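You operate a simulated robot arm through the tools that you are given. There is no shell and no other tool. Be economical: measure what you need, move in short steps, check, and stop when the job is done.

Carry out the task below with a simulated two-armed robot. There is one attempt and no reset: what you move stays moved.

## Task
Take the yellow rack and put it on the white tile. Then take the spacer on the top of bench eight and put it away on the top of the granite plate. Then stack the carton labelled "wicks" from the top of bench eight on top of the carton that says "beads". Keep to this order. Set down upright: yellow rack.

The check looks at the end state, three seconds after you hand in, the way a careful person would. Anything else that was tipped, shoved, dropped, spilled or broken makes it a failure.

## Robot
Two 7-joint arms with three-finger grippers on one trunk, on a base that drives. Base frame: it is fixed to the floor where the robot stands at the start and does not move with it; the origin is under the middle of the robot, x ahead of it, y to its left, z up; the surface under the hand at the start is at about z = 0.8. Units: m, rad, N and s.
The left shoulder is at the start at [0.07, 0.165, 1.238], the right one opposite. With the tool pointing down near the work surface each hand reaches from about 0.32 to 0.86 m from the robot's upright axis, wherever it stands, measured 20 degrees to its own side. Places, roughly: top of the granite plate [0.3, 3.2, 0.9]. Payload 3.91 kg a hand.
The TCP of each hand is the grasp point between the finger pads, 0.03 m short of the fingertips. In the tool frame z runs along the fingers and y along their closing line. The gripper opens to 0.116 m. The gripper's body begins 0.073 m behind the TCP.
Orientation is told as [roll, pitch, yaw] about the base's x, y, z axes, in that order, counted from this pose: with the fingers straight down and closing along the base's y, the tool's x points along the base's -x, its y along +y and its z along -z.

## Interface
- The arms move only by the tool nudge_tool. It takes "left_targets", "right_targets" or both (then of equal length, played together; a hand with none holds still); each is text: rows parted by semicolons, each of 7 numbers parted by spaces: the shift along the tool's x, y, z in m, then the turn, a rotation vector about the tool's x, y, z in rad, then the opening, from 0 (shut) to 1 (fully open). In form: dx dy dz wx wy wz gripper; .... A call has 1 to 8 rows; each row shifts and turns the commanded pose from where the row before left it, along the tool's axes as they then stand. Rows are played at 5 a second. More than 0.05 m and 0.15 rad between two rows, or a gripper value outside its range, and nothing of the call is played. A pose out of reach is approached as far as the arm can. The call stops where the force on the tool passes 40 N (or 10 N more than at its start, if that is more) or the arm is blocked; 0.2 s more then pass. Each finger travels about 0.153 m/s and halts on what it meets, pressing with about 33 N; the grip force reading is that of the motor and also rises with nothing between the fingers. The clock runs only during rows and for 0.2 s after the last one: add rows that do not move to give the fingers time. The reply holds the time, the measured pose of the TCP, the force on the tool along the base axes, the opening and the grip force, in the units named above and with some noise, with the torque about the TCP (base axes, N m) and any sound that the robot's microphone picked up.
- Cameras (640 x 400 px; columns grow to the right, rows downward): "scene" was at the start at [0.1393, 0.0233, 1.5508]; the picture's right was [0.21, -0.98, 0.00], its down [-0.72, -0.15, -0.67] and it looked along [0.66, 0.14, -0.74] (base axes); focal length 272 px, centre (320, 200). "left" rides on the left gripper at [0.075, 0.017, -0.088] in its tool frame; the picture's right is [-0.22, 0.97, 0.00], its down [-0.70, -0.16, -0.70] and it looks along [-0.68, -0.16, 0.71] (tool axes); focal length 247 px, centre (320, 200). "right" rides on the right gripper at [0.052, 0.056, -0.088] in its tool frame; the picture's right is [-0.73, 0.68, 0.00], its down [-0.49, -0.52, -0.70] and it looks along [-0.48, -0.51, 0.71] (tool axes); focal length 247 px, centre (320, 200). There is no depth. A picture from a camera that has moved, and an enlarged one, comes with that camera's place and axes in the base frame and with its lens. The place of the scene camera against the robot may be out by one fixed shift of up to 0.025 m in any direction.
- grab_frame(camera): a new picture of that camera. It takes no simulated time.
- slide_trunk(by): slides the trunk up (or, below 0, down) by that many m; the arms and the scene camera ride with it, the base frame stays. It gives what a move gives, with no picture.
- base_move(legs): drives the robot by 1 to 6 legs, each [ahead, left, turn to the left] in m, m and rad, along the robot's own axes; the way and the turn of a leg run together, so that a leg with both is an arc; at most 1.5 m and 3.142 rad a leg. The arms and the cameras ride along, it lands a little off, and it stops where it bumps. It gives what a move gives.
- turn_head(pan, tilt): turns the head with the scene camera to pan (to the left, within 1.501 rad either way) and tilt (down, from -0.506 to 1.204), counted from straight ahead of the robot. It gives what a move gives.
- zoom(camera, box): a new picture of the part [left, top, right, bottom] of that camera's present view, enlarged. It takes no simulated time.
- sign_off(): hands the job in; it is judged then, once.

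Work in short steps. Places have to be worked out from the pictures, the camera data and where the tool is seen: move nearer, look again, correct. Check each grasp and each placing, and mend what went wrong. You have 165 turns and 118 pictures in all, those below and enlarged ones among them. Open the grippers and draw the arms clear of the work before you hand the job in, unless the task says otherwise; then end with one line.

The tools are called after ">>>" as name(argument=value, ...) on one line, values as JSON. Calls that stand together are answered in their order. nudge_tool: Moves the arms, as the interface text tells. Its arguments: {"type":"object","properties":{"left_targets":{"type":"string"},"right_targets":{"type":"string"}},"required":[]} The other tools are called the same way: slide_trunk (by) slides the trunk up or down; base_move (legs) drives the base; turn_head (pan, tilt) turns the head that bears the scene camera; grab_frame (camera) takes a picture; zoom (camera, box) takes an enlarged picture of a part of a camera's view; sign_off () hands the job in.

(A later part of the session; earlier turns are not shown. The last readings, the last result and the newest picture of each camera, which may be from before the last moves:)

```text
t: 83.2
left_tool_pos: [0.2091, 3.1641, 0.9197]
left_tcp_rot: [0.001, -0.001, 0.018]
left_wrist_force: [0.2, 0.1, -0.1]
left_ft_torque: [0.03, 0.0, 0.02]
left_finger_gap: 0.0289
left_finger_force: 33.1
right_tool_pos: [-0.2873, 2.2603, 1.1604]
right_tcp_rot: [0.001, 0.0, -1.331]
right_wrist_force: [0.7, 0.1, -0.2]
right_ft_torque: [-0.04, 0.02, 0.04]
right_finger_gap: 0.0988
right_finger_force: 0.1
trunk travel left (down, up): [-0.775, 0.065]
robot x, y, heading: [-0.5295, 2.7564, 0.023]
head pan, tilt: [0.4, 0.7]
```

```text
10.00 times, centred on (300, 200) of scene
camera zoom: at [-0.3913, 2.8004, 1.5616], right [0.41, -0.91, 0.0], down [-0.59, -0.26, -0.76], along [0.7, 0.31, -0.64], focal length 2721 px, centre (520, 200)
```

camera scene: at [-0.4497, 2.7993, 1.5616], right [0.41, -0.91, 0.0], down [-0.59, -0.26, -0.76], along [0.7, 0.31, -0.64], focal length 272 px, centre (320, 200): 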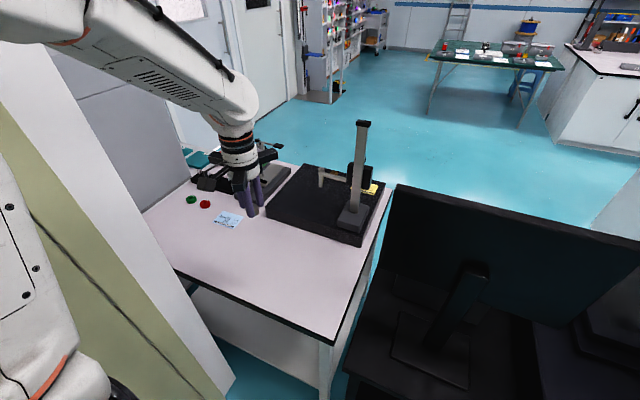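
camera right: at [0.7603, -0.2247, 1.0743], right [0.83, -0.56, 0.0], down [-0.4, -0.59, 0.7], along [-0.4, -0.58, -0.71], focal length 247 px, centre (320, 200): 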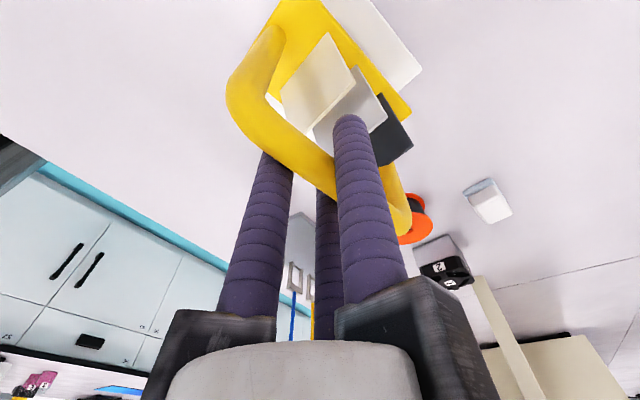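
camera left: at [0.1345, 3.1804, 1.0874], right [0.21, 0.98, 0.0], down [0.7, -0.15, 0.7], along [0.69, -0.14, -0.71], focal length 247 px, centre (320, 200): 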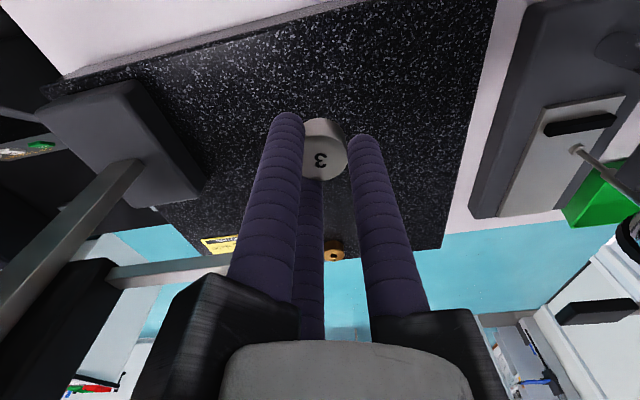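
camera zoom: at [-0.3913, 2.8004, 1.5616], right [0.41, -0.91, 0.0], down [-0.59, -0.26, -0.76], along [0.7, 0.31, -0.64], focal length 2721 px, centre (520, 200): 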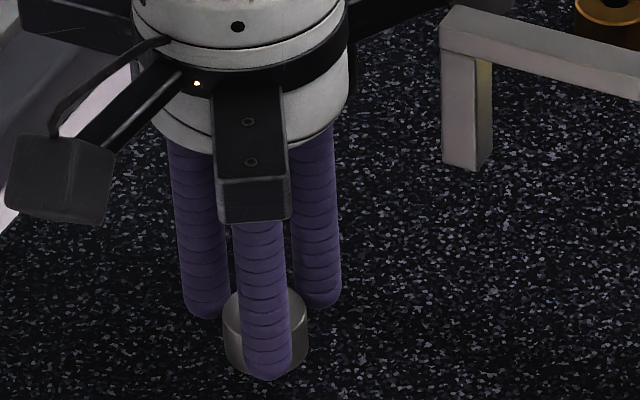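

Still moving freely. I keep lowering.

>>> nudge_tool(left_targets="0 0 0.003 0 0 0 0; 0 0 0 0 0 0 0")

>>> nudge_tool(left_targets="0 0 0.003 0 0 0 0; 0 0 0 0 0 0 0")

>>> nudge_tool(left_targets="0 0 0.003 0 0 0 0; 0 0 0 0 0 0 0")

```text
t: 83.8
left_tool_pos: [0.2099, 3.1644, 0.9162]
left_tcp_rot: [0.0, -0.001, 0.018]
left_wrist_force: [0.7, 0.1, -1.6]
left_ft_torque: [-0.02, 0.01, 0.0]
left_finger_gap: 0.0285
left_finger_force: 32.8
right_tool_pos: [-0.2877, 2.2585, 1.1609]
right_tcp_rot: [-0.001, -0.001, -1.332]
right_wrist_force: [0.4, 1.3, 0.3]
right_ft_torque: [0.0, 0.01, 0.0]
right_finger_gap: 0.0988
right_finger_force: 0.0
trunk travel left (down, up): [-0.775, 0.065]
robot x, y, heading: [-0.5336, 2.7558, 0.017]
head pan, tilt: [0.4, 0.7]
```

```text
t: 84.3
left_tool_pos: [0.2105, 3.1647, 0.9124]
left_tcp_rot: [0.0, -0.001, 0.015]
left_wrist_force: [-0.1, 0.5, -1.0]
left_ft_torque: [0.01, -0.01, 0.01]
left_finger_gap: 0.0286
left_finger_force: 33.3
right_tool_pos: [-0.2887, 2.2583, 1.1609]
right_tcp_rot: [0.001, -0.001, -1.333]
right_wrist_force: [0.4, 0.6, -0.1]
right_ft_torque: [-0.01, 0.0, -0.01]
right_finger_gap: 0.0989
right_finger_force: 0.0
trunk travel left (down, up): [-0.775, 0.065]
robot x, y, heading: [-0.5266, 2.7556, 0.024]
head pan, tilt: [0.4, 0.7]
```

```text
t: 85.0
left_tool_pos: [0.2089, 3.1631, 0.9106]
left_tcp_rot: [-0.001, 0.0, 0.016]
left_wrist_force: [0.3, 0.0, -1.4]
left_ft_torque: [0.0, -0.02, -0.01]
left_finger_gap: 0.0289
left_finger_force: 33.1
right_tool_pos: [-0.2879, 2.2596, 1.1602]
right_tcp_rot: [-0.001, 0.0, -1.33]
right_wrist_force: [0.2, -0.8, 0.1]
right_ft_torque: [0.01, -0.03, 0.01]
right_finger_gap: 0.0985
right_finger_force: 0.1
trunk travel left (down, up): [-0.775, 0.065]
robot x, y, heading: [-0.53, 2.7554, 0.015]
head pan, tilt: [0.4, 0.7]
```

>>> nudge_tool(left_targets="0 0 0.003 0 0 0 0; 0 0 0 0 0 0 0")

>>> nudge_tool(left_targets="0 0 0.003 0 0 0 0; 0 0 0 0 0 0 0")

>>> nudge_tool(left_targets="0 0 0.003 0 0 0 0; 0 0 0 0 0 0 0")

>>> grab_frame(camera="left")

```text
t: 85.5
left_tool_pos: [0.2101, 3.1633, 0.9073]
left_tcp_rot: [0.0, -0.002, 0.018]
left_wrist_force: [1.1, 0.3, -1.4]
left_ft_torque: [0.02, 0.02, 0.03]
left_finger_gap: 0.0287
left_finger_force: 32.9
right_tool_pos: [-0.288, 2.2595, 1.1614]
right_tcp_rot: [0.0, 0.002, -1.333]
right_wrist_force: [-0.5, 0.3, -0.2]
right_ft_torque: [-0.02, 0.0, -0.03]
right_finger_gap: 0.0985
right_finger_force: 0.0
trunk travel left (down, up): [-0.775, 0.065]
robot x, y, heading: [-0.5313, 2.7558, 0.025]
head pan, tilt: [0.4, 0.7]
```

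```text
t: 86.2
left_tool_pos: [0.2098, 3.1639, 0.9042]
left_tcp_rot: [-0.001, 0.001, 0.017]
left_wrist_force: [-0.6, 0.3, -1.0]
left_ft_torque: [0.0, 0.0, 0.0]
left_finger_gap: 0.0289
left_finger_force: 33.0
right_tool_pos: [-0.2874, 2.259, 1.1607]
right_tcp_rot: [0.001, 0.001, -1.331]
right_wrist_force: [0.4, -0.3, 0.4]
right_ft_torque: [-0.02, -0.03, -0.03]
right_finger_gap: 0.0985
right_finger_force: 0.0
trunk travel left (down, up): [-0.775, 0.065]
robot x, y, heading: [-0.5315, 2.7582, 0.018]
head pan, tilt: [0.4, 0.7]
```

```text
t: 86.8
left_tool_pos: [0.2106, 3.1645, 0.9011]
left_tcp_rot: [0.0, 0.0, 0.019]
left_wrist_force: [0.1, 0.3, -0.7]
left_ft_torque: [0.02, 0.01, -0.01]
left_finger_gap: 0.0284
left_finger_force: 32.9
right_tool_pos: [-0.2877, 2.2589, 1.1605]
right_tcp_rot: [0.0, -0.002, -1.331]
right_wrist_force: [0.2, -0.3, -0.2]
right_ft_torque: [0.0, -0.03, -0.01]
right_finger_gap: 0.0985
right_finger_force: 0.1
trunk travel left (down, up): [-0.775, 0.065]
robot x, y, heading: [-0.5315, 2.7616, 0.012]
head pan, tilt: [0.4, 0.7]
```

```text
58 pictures are left
camera left: at [0.1341, 3.1805, 0.989], right [0.21, 0.98, 0.0], down [0.7, -0.15, 0.7], along [0.69, -0.14, -0.71], focal length 247 px, centre (320, 200)
```

left: 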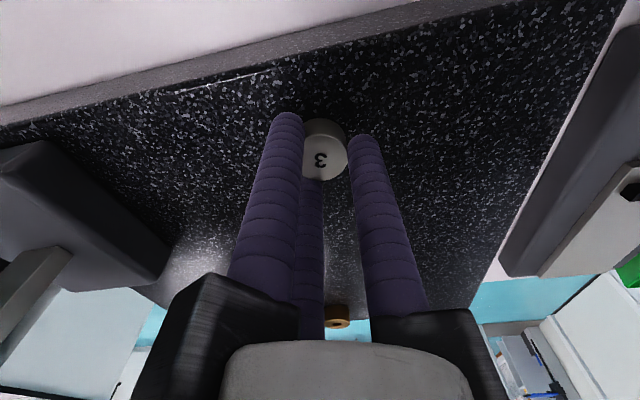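

Triangulating the plate edge from two heights gives its top near z≈0.865, so contact is close. I continue in 2 mm steps.

>>> nudge_tool(left_targets="0 0 0.002 0 0 0 0; 0 0 0 0 0 0 0")

>>> nudge_tool(left_targets="0 0 0.002 0 0 0 0; 0 0 0 0 0 0 0")

>>> nudge_tool(left_targets="0 0 0.002 0 0 0 0; 0 0 0 0 0 0 0")

>>> nudge_tool(left_targets="0 0 0.002 0 0 0 0; 0 0 0 0 0 0 0")

```text
t: 87.3
left_tool_pos: [0.2099, 3.1637, 0.8992]
left_tcp_rot: [0.0, -0.003, 0.017]
left_wrist_force: [0.5, 0.8, 2.1]
left_ft_torque: [0.05, 0.0, 0.02]
left_finger_gap: 0.0287
left_finger_force: 33.4
right_tool_pos: [-0.2879, 2.2589, 1.1605]
right_tcp_rot: [-0.002, 0.0, -1.331]
right_wrist_force: [0.2, 0.1, -0.3]
right_ft_torque: [0.01, 0.02, -0.01]
right_finger_gap: 0.0986
right_finger_force: 0.0
trunk travel left (down, up): [-0.775, 0.065]
robot x, y, heading: [-0.5342, 2.7563, 0.016]
head pan, tilt: [0.4, 0.7]
```

```text
t: 88.0
left_tool_pos: [0.2101, 3.1642, 0.899]
left_tcp_rot: [0.002, -0.004, 0.018]
left_wrist_force: [1.0, 1.6, 9.0]
left_ft_torque: [0.06, 0.03, 0.0]
left_finger_gap: 0.0284
left_finger_force: 33.2
right_tool_pos: [-0.2886, 2.2591, 1.1606]
right_tcp_rot: [0.001, -0.001, -1.332]
right_wrist_force: [0.2, 0.6, 0.5]
right_ft_torque: [-0.01, -0.03, -0.02]
right_finger_gap: 0.0985
right_finger_force: 0.1
trunk travel left (down, up): [-0.775, 0.065]
robot x, y, heading: [-0.5292, 2.7572, 0.016]
head pan, tilt: [0.4, 0.7]
```

```text
t: 88.5
left_tool_pos: [0.2103, 3.1632, 0.8994]
left_tcp_rot: [0.001, -0.006, 0.017]
left_wrist_force: [5.2, 4.3, 20.4]
left_ft_torque: [0.18, -0.04, -0.03]
left_finger_gap: 0.0287
left_finger_force: 33.3
right_tool_pos: [-0.2889, 2.2603, 1.1598]
right_tcp_rot: [0.001, 0.001, -1.331]
right_wrist_force: [0.9, 0.9, 0.5]
right_ft_torque: [-0.01, -0.04, 0.0]
right_finger_gap: 0.0984
right_finger_force: 0.1
trunk travel left (down, up): [-0.775, 0.065]
robot x, y, heading: [-0.5336, 2.7566, 0.021]
head pan, tilt: [0.4, 0.7]
```

```text
t: 89.2
left_tool_pos: [0.21, 3.165, 0.8988]
left_tcp_rot: [0.002, -0.008, 0.017]
left_wrist_force: [6.3, 8.2, 34.5]
left_ft_torque: [0.24, -0.03, -0.02]
left_finger_gap: 0.0287
left_finger_force: 32.9
right_tool_pos: [-0.29, 2.2589, 1.1607]
right_tcp_rot: [0.003, 0.003, -1.331]
right_wrist_force: [-0.2, 0.7, 0.4]
right_ft_torque: [-0.02, -0.03, 0.01]
right_finger_gap: 0.0987
right_finger_force: 0.0
trunk travel left (down, up): [-0.775, 0.065]
robot x, y, heading: [-0.5348, 2.7587, 0.018]
head pan, tilt: [0.4, 0.7]
```

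Contact at TCP z≈0.899. I take the pressure off (6 mm of command), then open and rise.

>>> nudge_tool(left_targets="0 0 -0.003 0 0 0 0; 0 0 -0.0035 0 0 0 0; 0 0 0 0 0 0 0; 0 0 0 0 0 0 0.3; 0 0 0 0 0 0 0.45; 0 0 0 0 0 0 0.5; 0 0 -0.02 0 0 0 0.5; 0 0 -0.03 0 0 0 0.5")

>>> nudge_tool(left_targets="0 0 -0.05 0 0 0 0.5; 0 0 -0.05 0 0 0 0.5; 0 0 -0.05 0 0 0 0.5; 0 0 -0.05 0 0 0 0.5; 0.03 0 -0.02 0 0 0 0.5; 0.045 0 0 0 0 0 0.5; 0.045 0 0 0 0 0 0.5; 0.045 0 0 0 0 0 0.5")

>>> zoom(camera="scene", box=[200, 110, 440, 280])

```text
t: 91.0
left_tool_pos: [0.2072, 3.1621, 0.9501]
left_tcp_rot: [0.001, -0.002, 0.017]
left_wrist_force: [0.6, 0.6, -0.8]
left_ft_torque: [0.03, 0.03, -0.04]
left_finger_gap: 0.0578
left_finger_force: 0.1
right_tool_pos: [-0.2891, 2.2586, 1.1603]
right_tcp_rot: [0.001, 0.001, -1.332]
right_wrist_force: [0.0, 0.5, -0.2]
right_ft_torque: [0.01, -0.03, 0.01]
right_finger_gap: 0.0986
right_finger_force: 0.1
trunk travel left (down, up): [-0.775, 0.065]
robot x, y, heading: [-0.5276, 2.7579, 0.018]
head pan, tilt: [0.4, 0.7]
```

```text
t: 92.8
left_tool_pos: [0.0423, 3.1621, 1.1691]
left_tcp_rot: [0.002, -0.003, 0.016]
left_wrist_force: [-0.5, 0.0, 0.5]
left_ft_torque: [0.0, -0.03, 0.02]
left_finger_gap: 0.0582
left_finger_force: 0.0
right_tool_pos: [-0.2909, 2.2603, 1.1601]
right_tcp_rot: [0.003, -0.001, -1.33]
right_wrist_force: [-1.1, 0.2, -0.3]
right_ft_torque: [0.03, -0.07, -0.01]
right_finger_gap: 0.0983
right_finger_force: 0.1
trunk travel left (down, up): [-0.775, 0.065]
robot x, y, heading: [-0.5311, 2.7581, 0.019]
head pan, tilt: [0.4, 0.7]
```

```text
2.35 times, centred on (320, 195) of scene
camera zoom: at [-0.3944, 2.8001, 1.5619], right [0.41, -0.91, 0.0], down [-0.59, -0.26, -0.77], along [0.7, 0.31, -0.64], focal length 640 px, centre (320, 212)
```

zoom: 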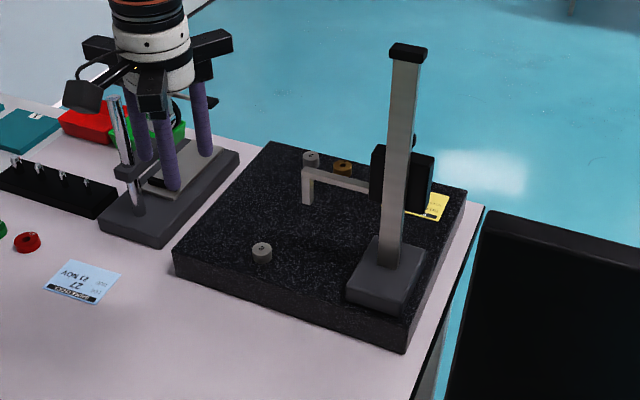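

The spacer stands on the granite plate. I drive back: backward, right along the open floor, then ahead to bench eight with the robot near (−0.02,0.25).

>>> base_move(legs=[[-0.44, 0, 0], [0, -1.25, 0], [0, -1.25, 0]])

>>> turn_head(pan=0.1, tilt=0.7)

>>> grab_frame(camera="scene")

```text
t: 106.7
left_tool_pos: [-0.3791, 0.6995, 1.1687]
left_tcp_rot: [0.004, 0.0, -0.003]
left_wrist_force: [-0.3, -0.6, -0.1]
left_ft_torque: [0.09, 0.0, -0.01]
left_finger_gap: 0.0579
left_finger_force: 0.0
right_tool_pos: [-0.7299, -0.1991, 1.1592]
right_tcp_rot: [0.003, 0.005, -1.352]
right_wrist_force: [-0.5, -0.3, 0.1]
right_ft_torque: [0.08, 0.0, 0.0]
right_finger_gap: 0.0986
right_finger_force: 0.0
trunk travel left (down, up): [-0.775, 0.065]
robot x, y, heading: [-0.9635, 0.3092, -0.008]
head pan, tilt: [0.4, 0.7]
stopped in leg 3: the robot was blocked; the commanded pose is now the measured one
```

```text
t: 107.5
left_tool_pos: [-0.3791, 0.7032, 1.1679]
left_tcp_rot: [-0.001, -0.002, -0.003]
left_wrist_force: [0.0, 0.6, -0.3]
left_ft_torque: [-0.03, 0.0, -0.01]
left_finger_gap: 0.0581
left_finger_force: 0.0
right_tool_pos: [-0.7303, -0.1946, 1.1603]
right_tcp_rot: [0.001, 0.0, -1.352]
right_wrist_force: [0.2, -0.3, -0.2]
right_ft_torque: [-0.02, 0.0, 0.0]
right_finger_gap: 0.0985
right_finger_force: 0.0
trunk travel left (down, up): [-0.775, 0.065]
robot x, y, heading: [-0.963, 0.3101, -0.004]
head pan, tilt: [0.099, 0.7]
```

```text
56 pictures are left
camera scene: at [-0.8167, 0.3245, 1.5616], right [0.1, -1.0, 0.0], down [-0.64, -0.06, -0.76], along [0.76, 0.08, -0.64], focal length 272 px, centre (320, 200)
```

scene: 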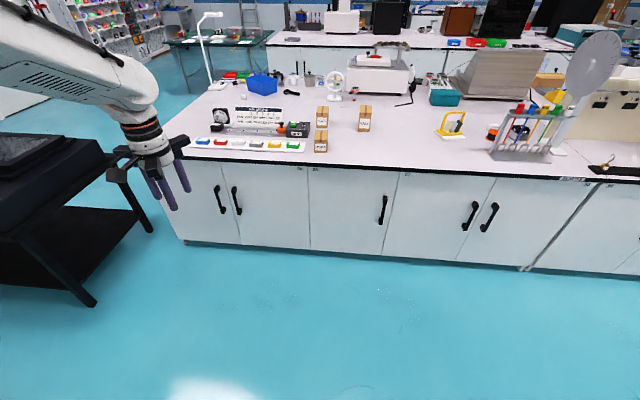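

Something on the right blocked the base. I look to the right to see what it is and whether it is undisturbed.

>>> turn_head(pan=-1.4, tilt=0.6)

>>> grab_frame(camera="scene")

```text
t: 109.1
left_tool_pos: [-0.3778, 0.7028, 1.1672]
left_tcp_rot: [-0.001, 0.0, -0.003]
left_wrist_force: [-0.9, 0.3, 0.2]
left_ft_torque: [-0.02, 0.0, 0.0]
left_finger_gap: 0.058
left_finger_force: 0.1
right_tool_pos: [-0.7298, -0.1946, 1.1602]
right_tcp_rot: [-0.001, 0.0, -1.351]
right_wrist_force: [0.6, 0.1, 0.2]
right_ft_torque: [-0.05, -0.03, 0.01]
right_finger_gap: 0.0986
right_finger_force: 0.0
trunk travel left (down, up): [-0.775, 0.065]
robot x, y, heading: [-0.9644, 0.3128, -0.003]
head pan, tilt: [-1.4, 0.6]
```

```text
55 pictures are left
camera scene: at [-0.8863, 0.2287, 1.5702], right [-0.99, -0.17, 0.0], down [-0.1, 0.56, -0.82], along [0.14, -0.81, -0.57], focal length 272 px, centre (320, 200)
```

scene: 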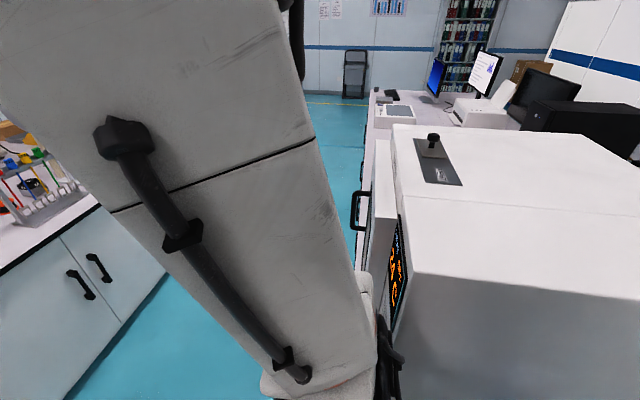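

It is a large floor-standing oven, unmoved. I step slightly left and drive ahead to the bench.

>>> base_move(legs=[[0, 0.04, 0], [0.92, 0, 0]])

>>> turn_head(pan=0.2, tilt=0.8)

>>> grab_frame(camera="scene")

>>> grab_frame(camera="left")

```text
t: 114.5
left_tool_pos: [0.554, 0.7357, 1.1681]
left_tcp_rot: [0.0, 0.0, -0.007]
left_wrist_force: [-0.4, 0.6, -0.1]
left_ft_torque: [0.0, -0.02, 0.03]
left_finger_gap: 0.0581
left_finger_force: 0.0
right_tool_pos: [0.1997, -0.1591, 1.1609]
right_tcp_rot: [0.001, 0.0, -1.356]
right_wrist_force: [-0.6, 0.9, 0.5]
right_ft_torque: [-0.01, 0.03, 0.0]
right_finger_gap: 0.0986
right_finger_force: 0.0
trunk travel left (down, up): [-0.775, 0.065]
robot x, y, heading: [-0.0276, 0.3432, -0.007]
head pan, tilt: [-1.4, 0.6]
```

```text
t: 116.2
left_tool_pos: [0.5559, 0.7372, 1.1683]
left_tcp_rot: [0.0, 0.001, -0.007]
left_wrist_force: [0.1, 0.4, -0.5]
left_ft_torque: [0.01, 0.01, 0.01]
left_finger_gap: 0.0577
left_finger_force: 0.0
right_tool_pos: [0.1997, -0.1589, 1.161]
right_tcp_rot: [-0.001, 0.001, -1.355]
right_wrist_force: [0.4, 0.5, -0.3]
right_ft_torque: [0.0, -0.01, -0.02]
right_finger_gap: 0.0985
right_finger_force: 0.0
trunk travel left (down, up): [-0.775, 0.065]
robot x, y, heading: [-0.0339, 0.3445, -0.006]
head pan, tilt: [0.201, 0.799]
```

```text
54 pictures are left
camera scene: at [0.1103, 0.368, 1.5534], right [0.19, -0.98, 0.0], down [-0.7, -0.14, -0.7], along [0.68, 0.13, -0.72], focal length 272 px, centre (320, 200)
```

scene: 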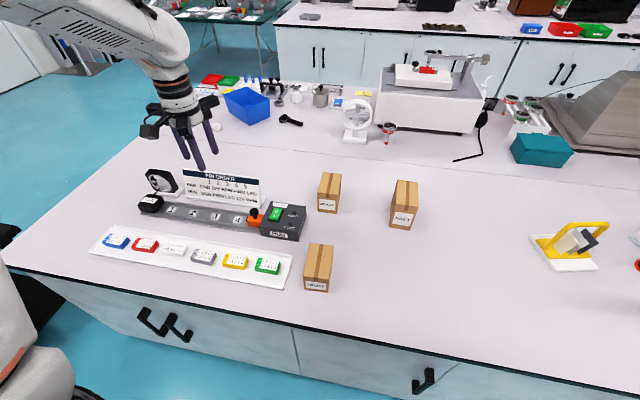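

```text
53 pictures are left
camera left: at [0.4802, 0.7547, 1.2563], right [0.23, 0.97, 0.0], down [0.69, -0.17, 0.7], along [0.68, -0.16, -0.71], focal length 247 px, centre (320, 200)
```

left: 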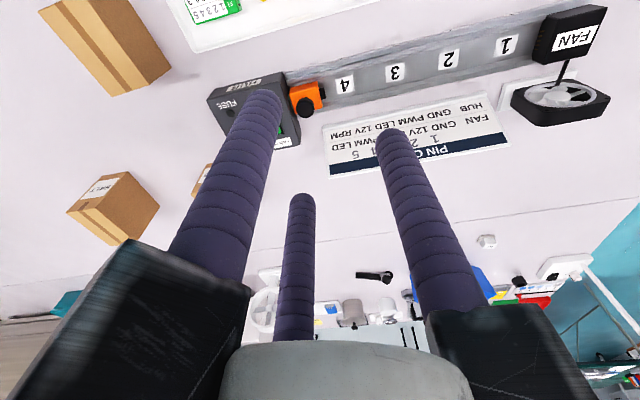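

Everything on the bench looks undisturbed. I zoom on the cartons to get their size and orientation.

>>> zoom(camera="scene", box=[270, 160, 430, 300])

```text
2.86 times, centred on (350, 230) of scene
camera zoom: at [0.1103, 0.368, 1.5534], right [0.19, -0.98, 0.0], down [-0.7, -0.14, -0.7], along [0.68, 0.13, -0.72], focal length 777 px, centre (234, 114)
```

zoom: 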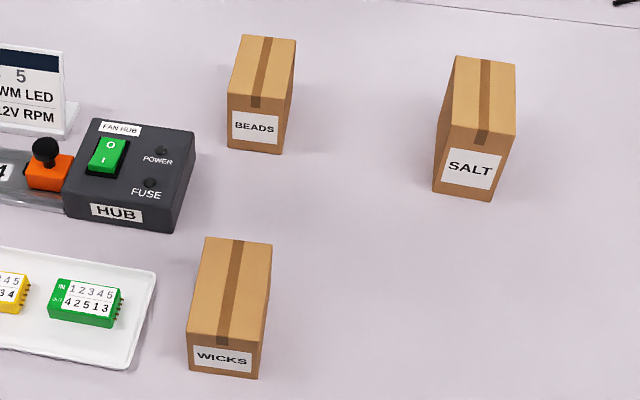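

Wicks is about 0.11 × 0.07 × 0.08 m near (0.49,0.453). Beads is about 0.10 m high near (0.793,0.473), with similar footprint and yaw. I move ahead 3 cm and bring the left hand above wicks.

>>> base_move(legs=[[0.03, 0, 0]])

>>> nudge_tool(left_targets="0.013 -0.046 0 0 0 0 1; 0.013 -0.046 0 0 0 0 1; 0.013 -0.046 0 0 0 0 1; 0.013 -0.046 0 0 0 0 1; 0.013 -0.046 0.01 0 0 0 1; 0.013 -0.046 0.01 0 0 0 1; 0.005 -0.016 0.02 0 0 0 1; 0 0 0 0 0 0 1")

>>> grab_frame(camera="left")

>>> grab_frame(camera="scene")

```text
t: 117.0
left_tool_pos: [0.5789, 0.7358, 1.1728]
left_tcp_rot: [-0.002, -0.006, -0.006]
left_wrist_force: [-0.6, 0.0, 0.5]
left_ft_torque: [-0.03, -0.1, -0.04]
left_finger_gap: 0.0579
left_finger_force: 0.0
right_tool_pos: [0.2242, -0.1599, 1.162]
right_tcp_rot: [0.007, -0.001, -1.358]
right_wrist_force: [-1.3, 0.2, -0.4]
right_ft_torque: [0.02, -0.1, -0.01]
right_finger_gap: 0.0986
right_finger_force: 0.0
trunk travel left (down, up): [-0.775, 0.065]
robot x, y, heading: [-0.0039, 0.3473, -0.011]
head pan, tilt: [0.201, 0.799]
```

```text
t: 118.8
left_tool_pos: [0.5004, 0.4463, 1.1281]
left_tcp_rot: [0.002, 0.0, -0.006]
left_wrist_force: [1.7, 0.4, -0.1]
left_ft_torque: [0.02, -0.02, -0.02]
left_finger_gap: 0.1161
left_finger_force: 0.1
right_tool_pos: [0.2285, -0.1585, 1.1611]
right_tcp_rot: [0.002, 0.001, -1.356]
right_wrist_force: [-0.8, 0.1, 0.1]
right_ft_torque: [0.0, -0.02, -0.01]
right_finger_gap: 0.0987
right_finger_force: 0.1
trunk travel left (down, up): [-0.775, 0.065]
robot x, y, heading: [-0.0001, 0.3489, -0.005]
head pan, tilt: [0.201, 0.799]
```

```text
51 pictures are left
camera left: at [0.425, 0.4644, 1.2156], right [0.23, 0.97, 0.0], down [0.69, -0.16, 0.7], along [0.68, -0.16, -0.71], focal length 247 px, centre (320, 200)
```

left: 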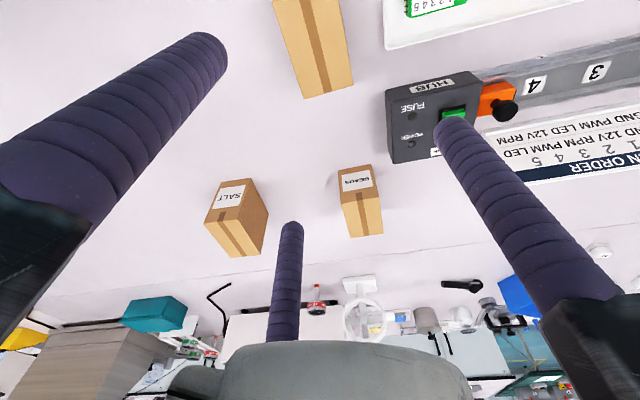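

```text
50 pictures are left
camera scene: at [0.1396, 0.3682, 1.5534], right [0.19, -0.98, 0.0], down [-0.7, -0.14, -0.7], along [0.68, 0.13, -0.72], focal length 272 px, centre (320, 200)
```

scene: 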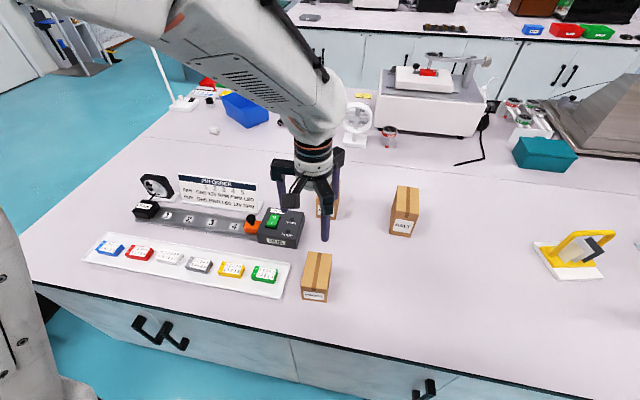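

From the wrist camera, wicks is centred near (0.492,0.443) with yaw ≈+0.03. To straddle it, single finger on +y and pair on −y, I put the TCP at (0.492,0.427) and descend to just above it.

>>> nudge_tool(left_targets="0.008 -0.02 0.03 0 0 -0.036 1; 0 0 0.04 0 0 0 1; 0 0 0.04 0 0 0 1; 0 0 0.04 0 0 0 1; 0 0 0.012 0 0 0 1; 0 0 0 0 0 0 1")

>>> grab_frame(camera="left")

>>> zoom(camera="scene", box=[240, 180, 400, 310])

```text
t: 120.2
left_tool_pos: [0.4908, 0.4236, 0.9668]
left_tcp_rot: [-0.001, -0.003, 0.028]
left_wrist_force: [-0.3, 0.0, 0.4]
left_ft_torque: [-0.02, 0.0, 0.01]
left_finger_gap: 0.1161
left_finger_force: 0.2
right_tool_pos: [0.2298, -0.1597, 1.1612]
right_tcp_rot: [0.002, 0.0, -1.357]
right_wrist_force: [-0.4, -0.6, -0.2]
right_ft_torque: [-0.01, 0.01, -0.02]
right_finger_gap: 0.0984
right_finger_force: 0.0
trunk travel left (down, up): [-0.775, 0.065]
robot x, y, heading: [0.0009, 0.3457, -0.005]
head pan, tilt: [0.201, 0.799]
```

```text
49 pictures are left
camera left: at [0.4149, 0.4397, 1.0548], right [0.2, 0.98, 0.0], down [0.7, -0.14, 0.7], along [0.69, -0.14, -0.71], focal length 247 px, centre (320, 200)
```

left: 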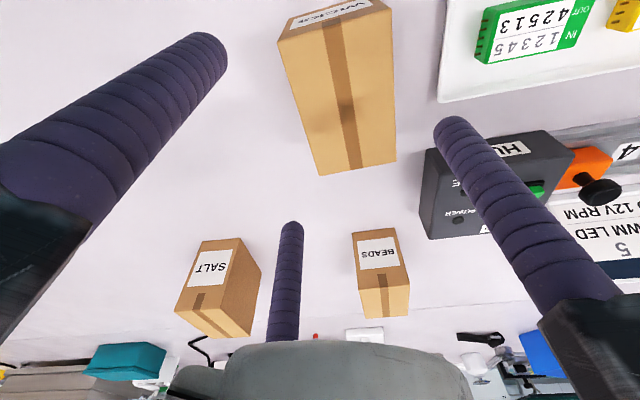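

```text
3.08 times, centred on (320, 245) of scene
camera zoom: at [0.1396, 0.3677, 1.5534], right [0.19, -0.98, 0.0], down [-0.7, -0.14, -0.7], along [0.68, 0.13, -0.72], focal length 837 px, centre (320, 62)
```

zoom: 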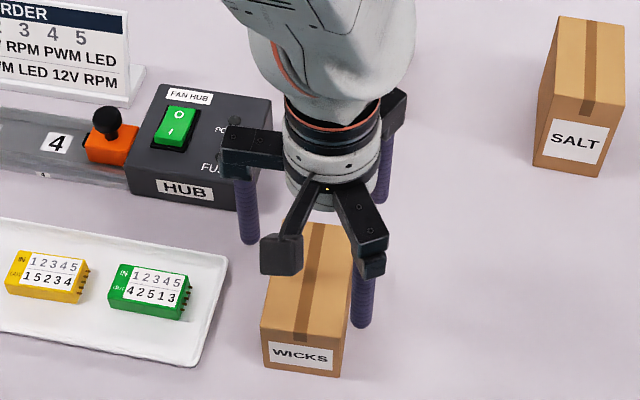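

Refined: wicks is centred at (0.4946,0.4424), width 0.066 m, top at z≈0.885, yaw 0.03. I correct by a few mm and descend around it.

>>> nudge_tool(left_targets="-0.004 0.0025 0.01 0 0 0 1; 0 0 0.02 0 0 0 1; 0 0 0.02 0 0 0 1; 0 0 0.02 0 0 0 1; 0 0 0.02 0 0 0 1; 0 0 0 0 0 0 1")

>>> grab_frame(camera="left")

>>> zoom(camera="scene", box=[240, 180, 400, 310])

```text
t: 121.6
left_tool_pos: [0.4938, 0.4284, 0.8774]
left_tcp_rot: [0.0, -0.003, 0.03]
left_wrist_force: [-1.4, 0.2, -0.1]
left_ft_torque: [-0.01, -0.04, 0.03]
left_finger_gap: 0.1161
left_finger_force: 0.1
right_tool_pos: [0.2293, -0.1604, 1.1602]
right_tcp_rot: [0.001, 0.0, -1.356]
right_wrist_force: [-0.2, -0.3, -0.4]
right_ft_torque: [0.01, -0.01, 0.0]
right_finger_gap: 0.0982
right_finger_force: 0.1
trunk travel left (down, up): [-0.775, 0.065]
robot x, y, heading: [-0.0013, 0.3491, -0.01]
head pan, tilt: [0.201, 0.799]
```

```text
47 pictures are left
camera left: at [0.4191, 0.444, 0.9647], right [0.2, 0.98, 0.0], down [0.7, -0.14, 0.7], along [0.69, -0.14, -0.71], focal length 247 px, centre (320, 200)
```

left: 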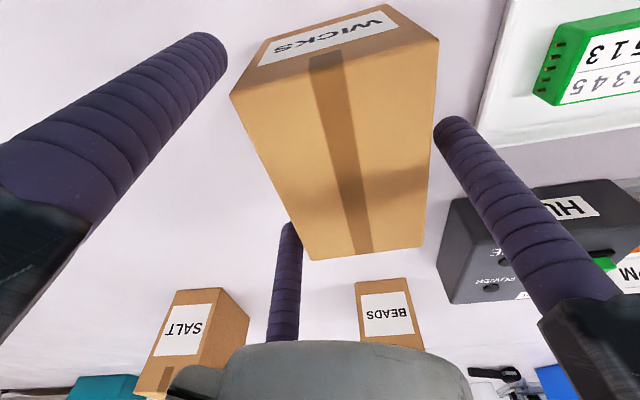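

```text
3.08 times, centred on (320, 245) of scene
camera zoom: at [0.1395, 0.3678, 1.5534], right [0.19, -0.98, 0.0], down [-0.7, -0.14, -0.7], along [0.68, 0.13, -0.72], focal length 837 px, centre (320, 62)
```

zoom: 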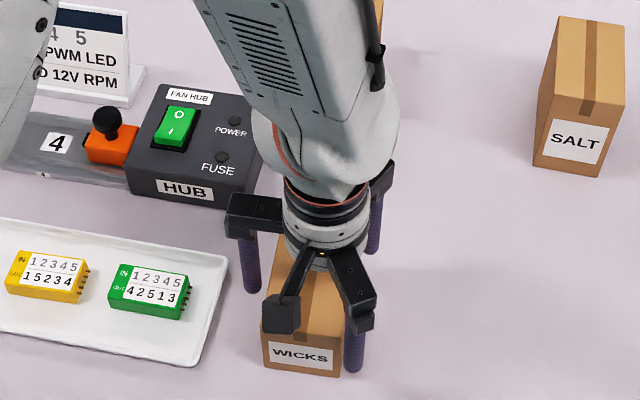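

The fingers straddle the carton properly. I close gradually.

>>> nudge_tool(left_targets="0 0 0.004 0 0 0 1; 0 0 0 0 0 0 0.92; 0 0 0 0 0 0 0.86; 0 0 0 0 0 0 0.8; 0 0 0 0 0 0 0.75; 0 0 0 0 0 0 0.75")

>>> grab_frame(camera="left")

```text
t: 123.0
left_tool_pos: [0.4945, 0.4286, 0.8734]
left_tcp_rot: [-0.001, -0.001, 0.028]
left_wrist_force: [0.1, 0.1, 1.8]
left_ft_torque: [0.03, 0.05, -0.04]
left_finger_gap: 0.0978
left_finger_force: 33.1
right_tool_pos: [0.2296, -0.1593, 1.1604]
right_tcp_rot: [0.001, 0.002, -1.357]
right_wrist_force: [0.5, -0.2, -0.4]
right_ft_torque: [-0.02, 0.0, 0.0]
right_finger_gap: 0.0986
right_finger_force: 0.0
trunk travel left (down, up): [-0.775, 0.065]
robot x, y, heading: [-0.0016, 0.3465, -0.008]
head pan, tilt: [0.201, 0.799]
```

```text
45 pictures are left
camera left: at [0.4192, 0.444, 0.9609], right [0.2, 0.98, 0.0], down [0.7, -0.14, 0.7], along [0.69, -0.14, -0.71], focal length 247 px, centre (320, 200)
```

left: 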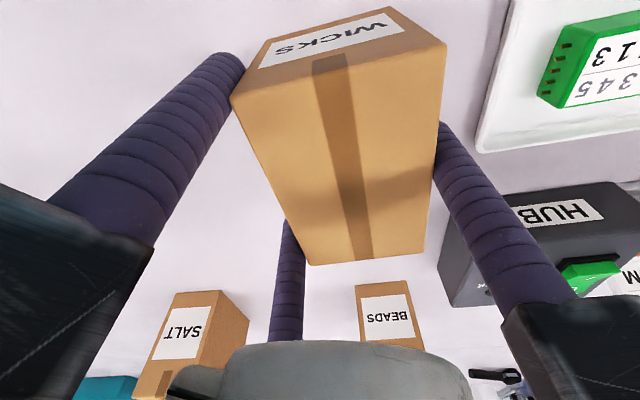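

The grip reads 33 N with a gap of 98 mm. I lift slowly a few cm and check.

>>> nudge_tool(left_targets="0 0 0 0 0 0 0.5; 0 0 -0.01 0 0 0 0.5; 0 0 -0.015 0 0 0 0.5; 0 0 -0.02 0 0 0 0.5; 0 0 -0.02 0 0 0 0.5; 0 0 0 0 0 0 0.5")

>>> grab_frame(camera="left")

>>> zoom(camera="scene", box=[240, 180, 400, 310])

```text
t: 124.4
left_tool_pos: [0.4962, 0.4277, 0.9367]
left_tcp_rot: [0.0, 0.0, 0.03]
left_wrist_force: [0.2, 0.3, -1.5]
left_ft_torque: [-0.02, -0.02, 0.02]
left_finger_gap: 0.0972
left_finger_force: 33.1
right_tool_pos: [0.2304, -0.1593, 1.1601]
right_tcp_rot: [0.0, 0.0, -1.356]
right_wrist_force: [0.9, 0.3, -0.6]
right_ft_torque: [-0.01, 0.01, -0.02]
right_finger_gap: 0.0985
right_finger_force: 0.1
trunk travel left (down, up): [-0.775, 0.065]
robot x, y, heading: [-0.0003, 0.3453, -0.006]
head pan, tilt: [0.201, 0.799]
```

```text
44 pictures are left
camera left: at [0.4196, 0.4433, 1.0253], right [0.2, 0.98, 0.0], down [0.7, -0.14, 0.7], along [0.69, -0.14, -0.71], focal length 247 px, centre (320, 200)
```

left: 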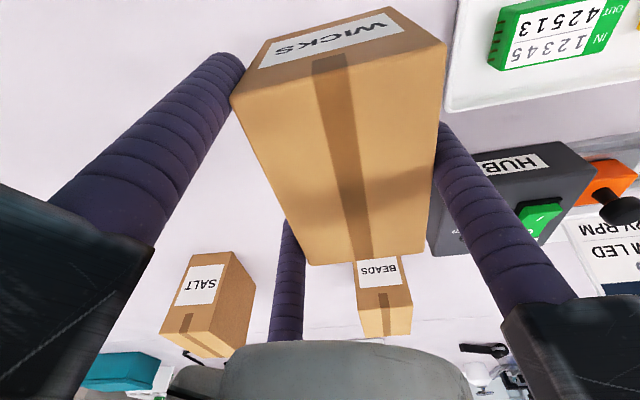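

```text
3.08 times, centred on (320, 245) of scene
camera zoom: at [0.1406, 0.3677, 1.5533], right [0.19, -0.98, 0.0], down [-0.7, -0.14, -0.7], along [0.68, 0.13, -0.72], focal length 837 px, centre (320, 62)
```

zoom: 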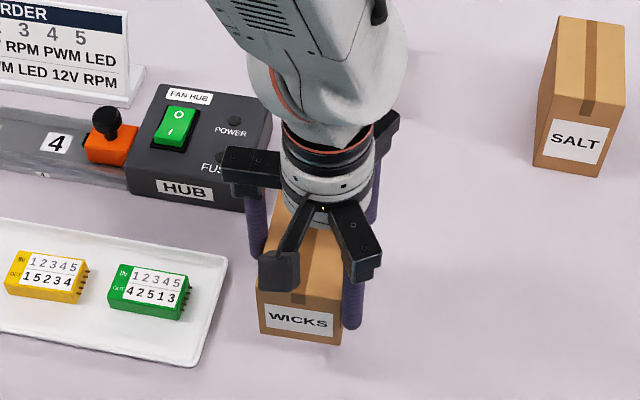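

The carton is held firmly. I lift to z≈1.06 and look at beads through the left camera once more.

>>> nudge_tool(left_targets="0 0 -0.03 0 0 0 0.5; 0 0 -0.04 0 0 0 0.5; 0 0 -0.04 0 0 0 0.5; 0 0 -0.02 0 0 0 0.5; 0 0 0 0 0 0 0.5")

>>> zoom(camera="left", box=[200, 160, 440, 310])

>>> grab_frame(camera="scene")

```text
t: 125.6
left_tool_pos: [0.4966, 0.427, 1.0691]
left_tcp_rot: [0.0, 0.0, 0.027]
left_wrist_force: [-0.7, -0.2, -2.5]
left_ft_torque: [0.0, 0.03, 0.0]
left_finger_gap: 0.0975
left_finger_force: 33.2
right_tool_pos: [0.2302, -0.1587, 1.1618]
right_tcp_rot: [-0.001, 0.0, -1.357]
right_wrist_force: [-0.3, 0.1, 0.1]
right_ft_torque: [-0.01, 0.0, 0.03]
right_finger_gap: 0.0986
right_finger_force: 0.1
trunk travel left (down, up): [-0.775, 0.065]
robot x, y, heading: [0.0022, 0.3462, -0.01]
head pan, tilt: [0.201, 0.799]
```

```text
2.67 times, centred on (320, 235) of left
camera zoom: at [0.421, 0.4428, 1.1561], right [0.2, 0.98, 0.0], down [0.7, -0.14, 0.7], along [0.69, -0.14, -0.71], focal length 659 px, centre (320, 107)
```

zoom: 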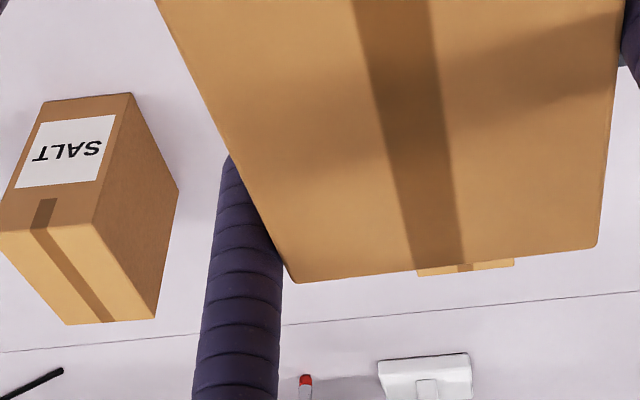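

```text
41 pictures are left
camera scene: at [0.1406, 0.3677, 1.5533], right [0.19, -0.98, 0.0], down [-0.7, -0.14, -0.7], along [0.68, 0.13, -0.72], focal length 272 px, centre (320, 200)
```

scene: 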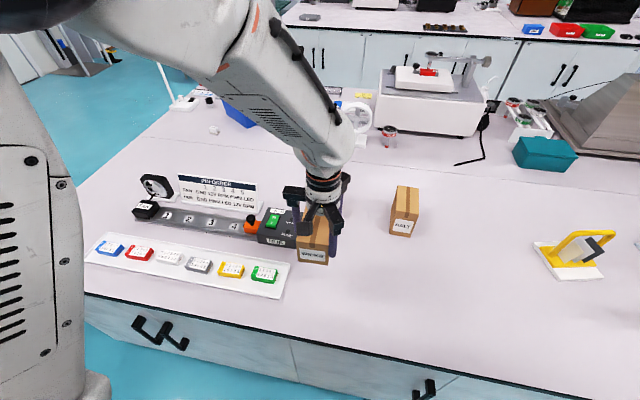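

Beads works out at front face x≈0.738, back x≈0.838…0.845, y centre ≈0.462, top z≈0.905. I carry wicks forward over it at the present height.

>>> nudge_tool(left_targets="-0.02 0.001 0 0 0 0 0.5; -0.04 0.002 0 0 0 0 0.5; -0.045 0.002 0 0 0 0 0.5; -0.045 0.002 0 0 0 0 0.5; -0.045 0.002 0 0 0 0 0.5; -0.045 0.001 0 0 0 0 0.5; -0.035 0.001 0 0 0 0 0.5; -0.018 0.001 0 0 0 0 0.5")

>>> zoom(camera="scene", box=[250, 130, 410, 240])

>>> grab_frame(camera="left")

```text
t: 127.4
left_tool_pos: [0.7881, 0.4482, 1.0649]
left_tcp_rot: [0.001, -0.001, 0.029]
left_wrist_force: [-0.2, 0.0, -1.2]
left_ft_torque: [-0.03, -0.01, 0.01]
left_finger_gap: 0.0974
left_finger_force: 32.9
right_tool_pos: [0.2289, -0.1585, 1.1601]
right_tcp_rot: [-0.002, 0.0, -1.358]
right_wrist_force: [0.7, -0.2, -0.1]
right_ft_torque: [-0.03, 0.0, -0.01]
right_finger_gap: 0.0985
right_finger_force: 0.0
trunk travel left (down, up): [-0.775, 0.065]
robot x, y, heading: [-0.003, 0.3445, -0.003]
head pan, tilt: [0.201, 0.799]
```

```text
3.64 times, centred on (330, 185) of scene
camera zoom: at [0.141, 0.3681, 1.5533], right [0.19, -0.98, 0.0], down [-0.7, -0.14, -0.7], along [0.68, 0.13, -0.72], focal length 989 px, centre (284, 254)
```

zoom: 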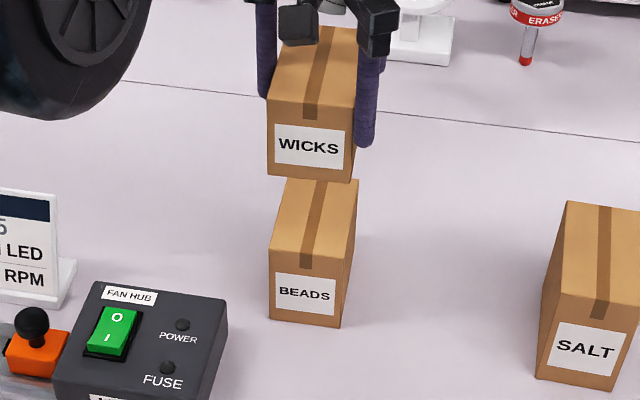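

```text
39 pictures are left
camera left: at [0.7129, 0.4628, 1.1538], right [0.2, 0.98, 0.0], down [0.7, -0.14, 0.7], along [0.69, -0.14, -0.71], focal length 247 px, centre (320, 200)
```

left: 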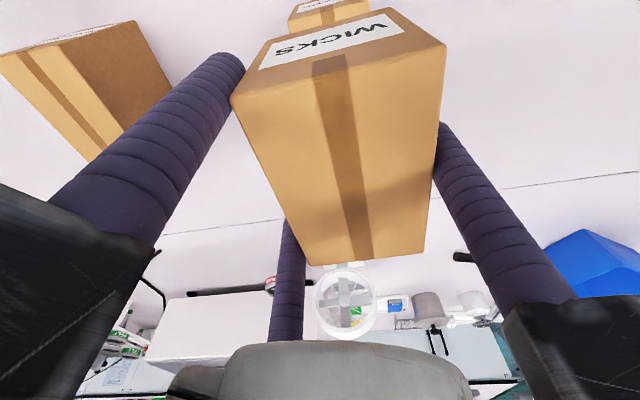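

Projections of both front faces agree within about 2 mm, and the yaw matches. I lower to about 1.5 cm above beads.

>>> nudge_tool(left_targets="-0.001 0 0.02 0 0 0 0.5; 0 0 0.025 0 0 0 0.5; 0 0 0.02 0 0 0 0.5; 0 0 0.01 0 0 0 0.5; 0 0 0 0 0 0 0.5")

>>> zoom(camera="scene", box=[280, 150, 380, 220])

```text
t: 128.6
left_tool_pos: [0.79, 0.447, 0.9942]
left_tcp_rot: [-0.001, -0.001, 0.029]
left_wrist_force: [0.6, -0.5, -1.6]
left_ft_torque: [0.01, 0.01, 0.01]
left_finger_gap: 0.0977
left_finger_force: 33.4
right_tool_pos: [0.2289, -0.1597, 1.1616]
right_tcp_rot: [0.002, -0.001, -1.355]
right_wrist_force: [-0.7, -0.9, 0.6]
right_ft_torque: [0.01, -0.01, -0.02]
right_finger_gap: 0.0987
right_finger_force: 0.1
trunk travel left (down, up): [-0.775, 0.065]
robot x, y, heading: [-0.002, 0.344, -0.009]
head pan, tilt: [0.201, 0.799]
```

```text
5.71 times, centred on (330, 185) of scene
camera zoom: at [0.1401, 0.3678, 1.5534], right [0.19, -0.98, 0.0], down [-0.7, -0.14, -0.7], along [0.68, 0.13, -0.72], focal length 1555 px, centre (263, 286)
```

zoom: 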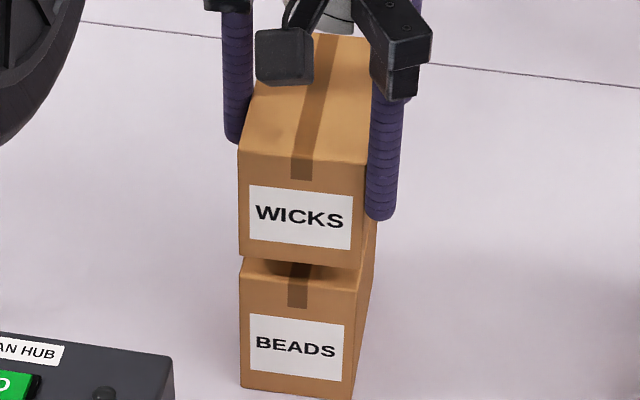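

Alignment looks right. I lower in small steps to contact.

>>> nudge_tool(left_targets="0 0 0.006 0 0 0 0.5; 0 0 0.005 0 0 0 0.5; 0 0 0.003 0 0 0 0.5; 0 0 0 0 0 0 0.5")

>>> nudge_tool(left_targets="0 0 0.003 0 0 0 0.5; 0 0 0 0 0 0 0.5")

>>> nudge_tool(left_targets="0 0 0.002 0 0 0 0.5; 0 0 0 0 0 0 0.5")

>>> zoom(camera="scene", box=[280, 150, 380, 220])

```text
t: 129.6
left_tool_pos: [0.7898, 0.4496, 0.9795]
left_tcp_rot: [-0.001, 0.002, 0.028]
left_wrist_force: [-0.1, -0.2, -1.6]
left_ft_torque: [0.0, 0.02, -0.03]
left_finger_gap: 0.0977
left_finger_force: 33.0
right_tool_pos: [0.2287, -0.159, 1.162]
right_tcp_rot: [0.0, 0.0, -1.356]
right_wrist_force: [-0.2, 0.1, -1.3]
right_ft_torque: [-0.02, -0.01, 0.0]
right_finger_gap: 0.0985
right_finger_force: 0.0
trunk travel left (down, up): [-0.775, 0.065]
robot x, y, heading: [-0.0008, 0.3436, -0.009]
head pan, tilt: [0.201, 0.799]
```

```text
t: 130.2
left_tool_pos: [0.7896, 0.4485, 0.9753]
left_tcp_rot: [0.001, 0.001, 0.029]
left_wrist_force: [0.0, -0.2, -1.3]
left_ft_torque: [-0.03, -0.01, 0.02]
left_finger_gap: 0.0978
left_finger_force: 33.3
right_tool_pos: [0.2305, -0.1594, 1.159]
right_tcp_rot: [0.002, 0.001, -1.354]
right_wrist_force: [-0.1, -0.1, 0.1]
right_ft_torque: [0.0, 0.02, -0.01]
right_finger_gap: 0.0985
right_finger_force: 0.0
trunk travel left (down, up): [-0.775, 0.065]
robot x, y, heading: [0.0012, 0.3443, -0.007]
head pan, tilt: [0.201, 0.799]
```

```text
t: 130.8
left_tool_pos: [0.7902, 0.4494, 0.9745]
left_tcp_rot: [0.001, 0.0, 0.028]
left_wrist_force: [-0.1, 0.4, -0.9]
left_ft_torque: [-0.05, 0.02, 0.0]
left_finger_gap: 0.0975
left_finger_force: 33.2
right_tool_pos: [0.2302, -0.1593, 1.1602]
right_tcp_rot: [0.002, -0.001, -1.358]
right_wrist_force: [-0.3, -0.7, -0.4]
right_ft_torque: [0.01, -0.01, 0.0]
right_finger_gap: 0.0983
right_finger_force: 0.0
trunk travel left (down, up): [-0.775, 0.065]
robot x, y, heading: [-0.002, 0.3446, -0.009]
head pan, tilt: [0.201, 0.799]
```

```text
5.71 times, centred on (330, 185) of scene
camera zoom: at [0.1402, 0.3678, 1.5533], right [0.19, -0.98, 0.0], down [-0.7, -0.14, -0.7], along [0.68, 0.13, -0.72], focal length 1555 px, centre (263, 286)
```

zoom: 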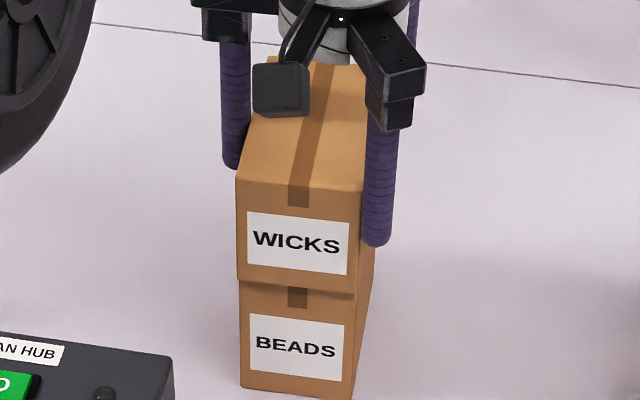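

Nearly touching, and well centred. I continue in 2 mm steps.

>>> nudge_tool(left_targets="0 0 0.002 0 0 0 0.5; 0 0 0 0 0 0 0.5")

>>> nudge_tool(left_targets="0 0 0.002 0 0 0 0.5; 0 0 0 0 0 0 0.5")

```text
t: 131.4
left_tool_pos: [0.7878, 0.4488, 0.9716]
left_tcp_rot: [0.0, -0.001, 0.031]
left_wrist_force: [1.3, 0.7, 4.3]
left_ft_torque: [0.0, 0.17, 0.01]
left_finger_gap: 0.0976
left_finger_force: 33.2
right_tool_pos: [0.2288, -0.1586, 1.1612]
right_tcp_rot: [0.002, 0.001, -1.355]
right_wrist_force: [-0.3, 0.1, -0.3]
right_ft_torque: [-0.03, 0.01, 0.01]
right_finger_gap: 0.0985
right_finger_force: 0.0
trunk travel left (down, up): [-0.775, 0.065]
robot x, y, heading: [-0.0011, 0.3443, -0.004]
head pan, tilt: [0.201, 0.799]
```

```text
t: 132.0
left_tool_pos: [0.7898, 0.4496, 0.974]
left_tcp_rot: [0.0, -0.006, 0.029]
left_wrist_force: [3.4, 1.8, 16.8]
left_ft_torque: [0.3, 0.55, -0.13]
left_finger_gap: 0.0977
left_finger_force: 32.8
right_tool_pos: [0.2264, -0.159, 1.1616]
right_tcp_rot: [0.003, 0.001, -1.357]
right_wrist_force: [-0.5, -0.4, 0.4]
right_ft_torque: [-0.01, 0.0, -0.01]
right_finger_gap: 0.0984
right_finger_force: 0.1
trunk travel left (down, up): [-0.775, 0.065]
robot x, y, heading: [0.0008, 0.3444, -0.011]
head pan, tilt: [0.201, 0.799]
```

Contact. I relieve the load by 2.5 mm, open fully, and rise straight up slowly.

>>> nudge_tool(left_targets="0 0 -0.0025 0 0 0 0.5; 0 0 0 0 0 0 0.85; 0 0 0 0 0 0 0.92; 0 0 0 0 0 0 1; 0 0 0 0 0 0 1; 0 0 0 0 0 0 1")

>>> zoom(camera="scene", box=[280, 150, 380, 220])

>>> grab_frame(camera="left")

```text
t: 133.4
left_tool_pos: [0.7891, 0.4488, 0.9729]
left_tcp_rot: [-0.001, 0.001, 0.03]
left_wrist_force: [0.4, 0.1, 0.7]
left_ft_torque: [0.02, -0.01, 0.01]
left_finger_gap: 0.1159
left_finger_force: 0.1
right_tool_pos: [0.2298, -0.1578, 1.1605]
right_tcp_rot: [0.001, 0.0, -1.355]
right_wrist_force: [-0.1, 0.0, 0.0]
right_ft_torque: [0.02, 0.0, -0.01]
right_finger_gap: 0.0989
right_finger_force: 0.0
trunk travel left (down, up): [-0.775, 0.065]
robot x, y, heading: [0.0059, 0.3457, -0.003]
head pan, tilt: [0.201, 0.799]
```

```text
5.71 times, centred on (330, 185) of scene
camera zoom: at [0.14, 0.3678, 1.5534], right [0.19, -0.98, 0.0], down [-0.7, -0.14, -0.7], along [0.68, 0.13, -0.72], focal length 1555 px, centre (263, 286)
```

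zoom: 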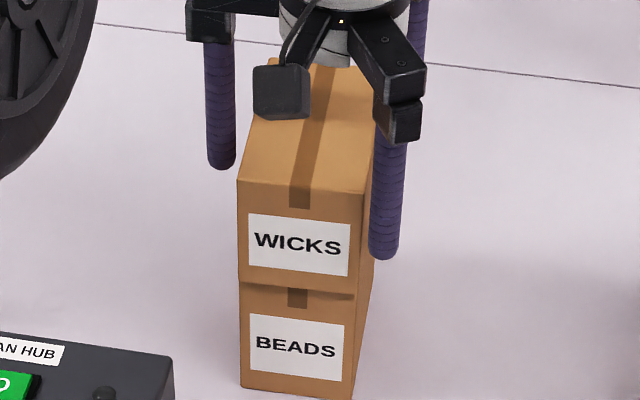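

```text
35 pictures are left
camera left: at [0.7137, 0.464, 1.0604], right [0.2, 0.98, 0.0], down [0.7, -0.14, 0.7], along [0.69, -0.14, -0.71], focal length 247 px, centre (320, 200)
```

left: 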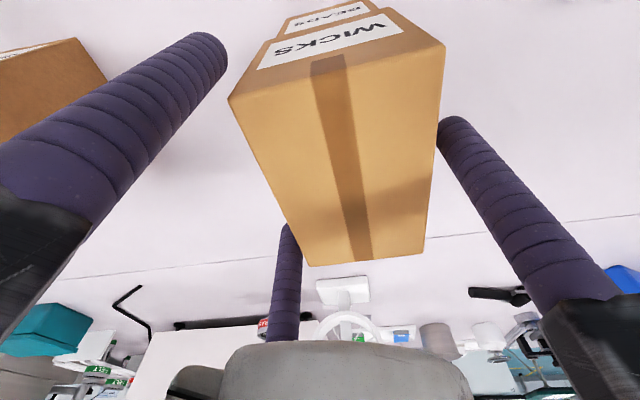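

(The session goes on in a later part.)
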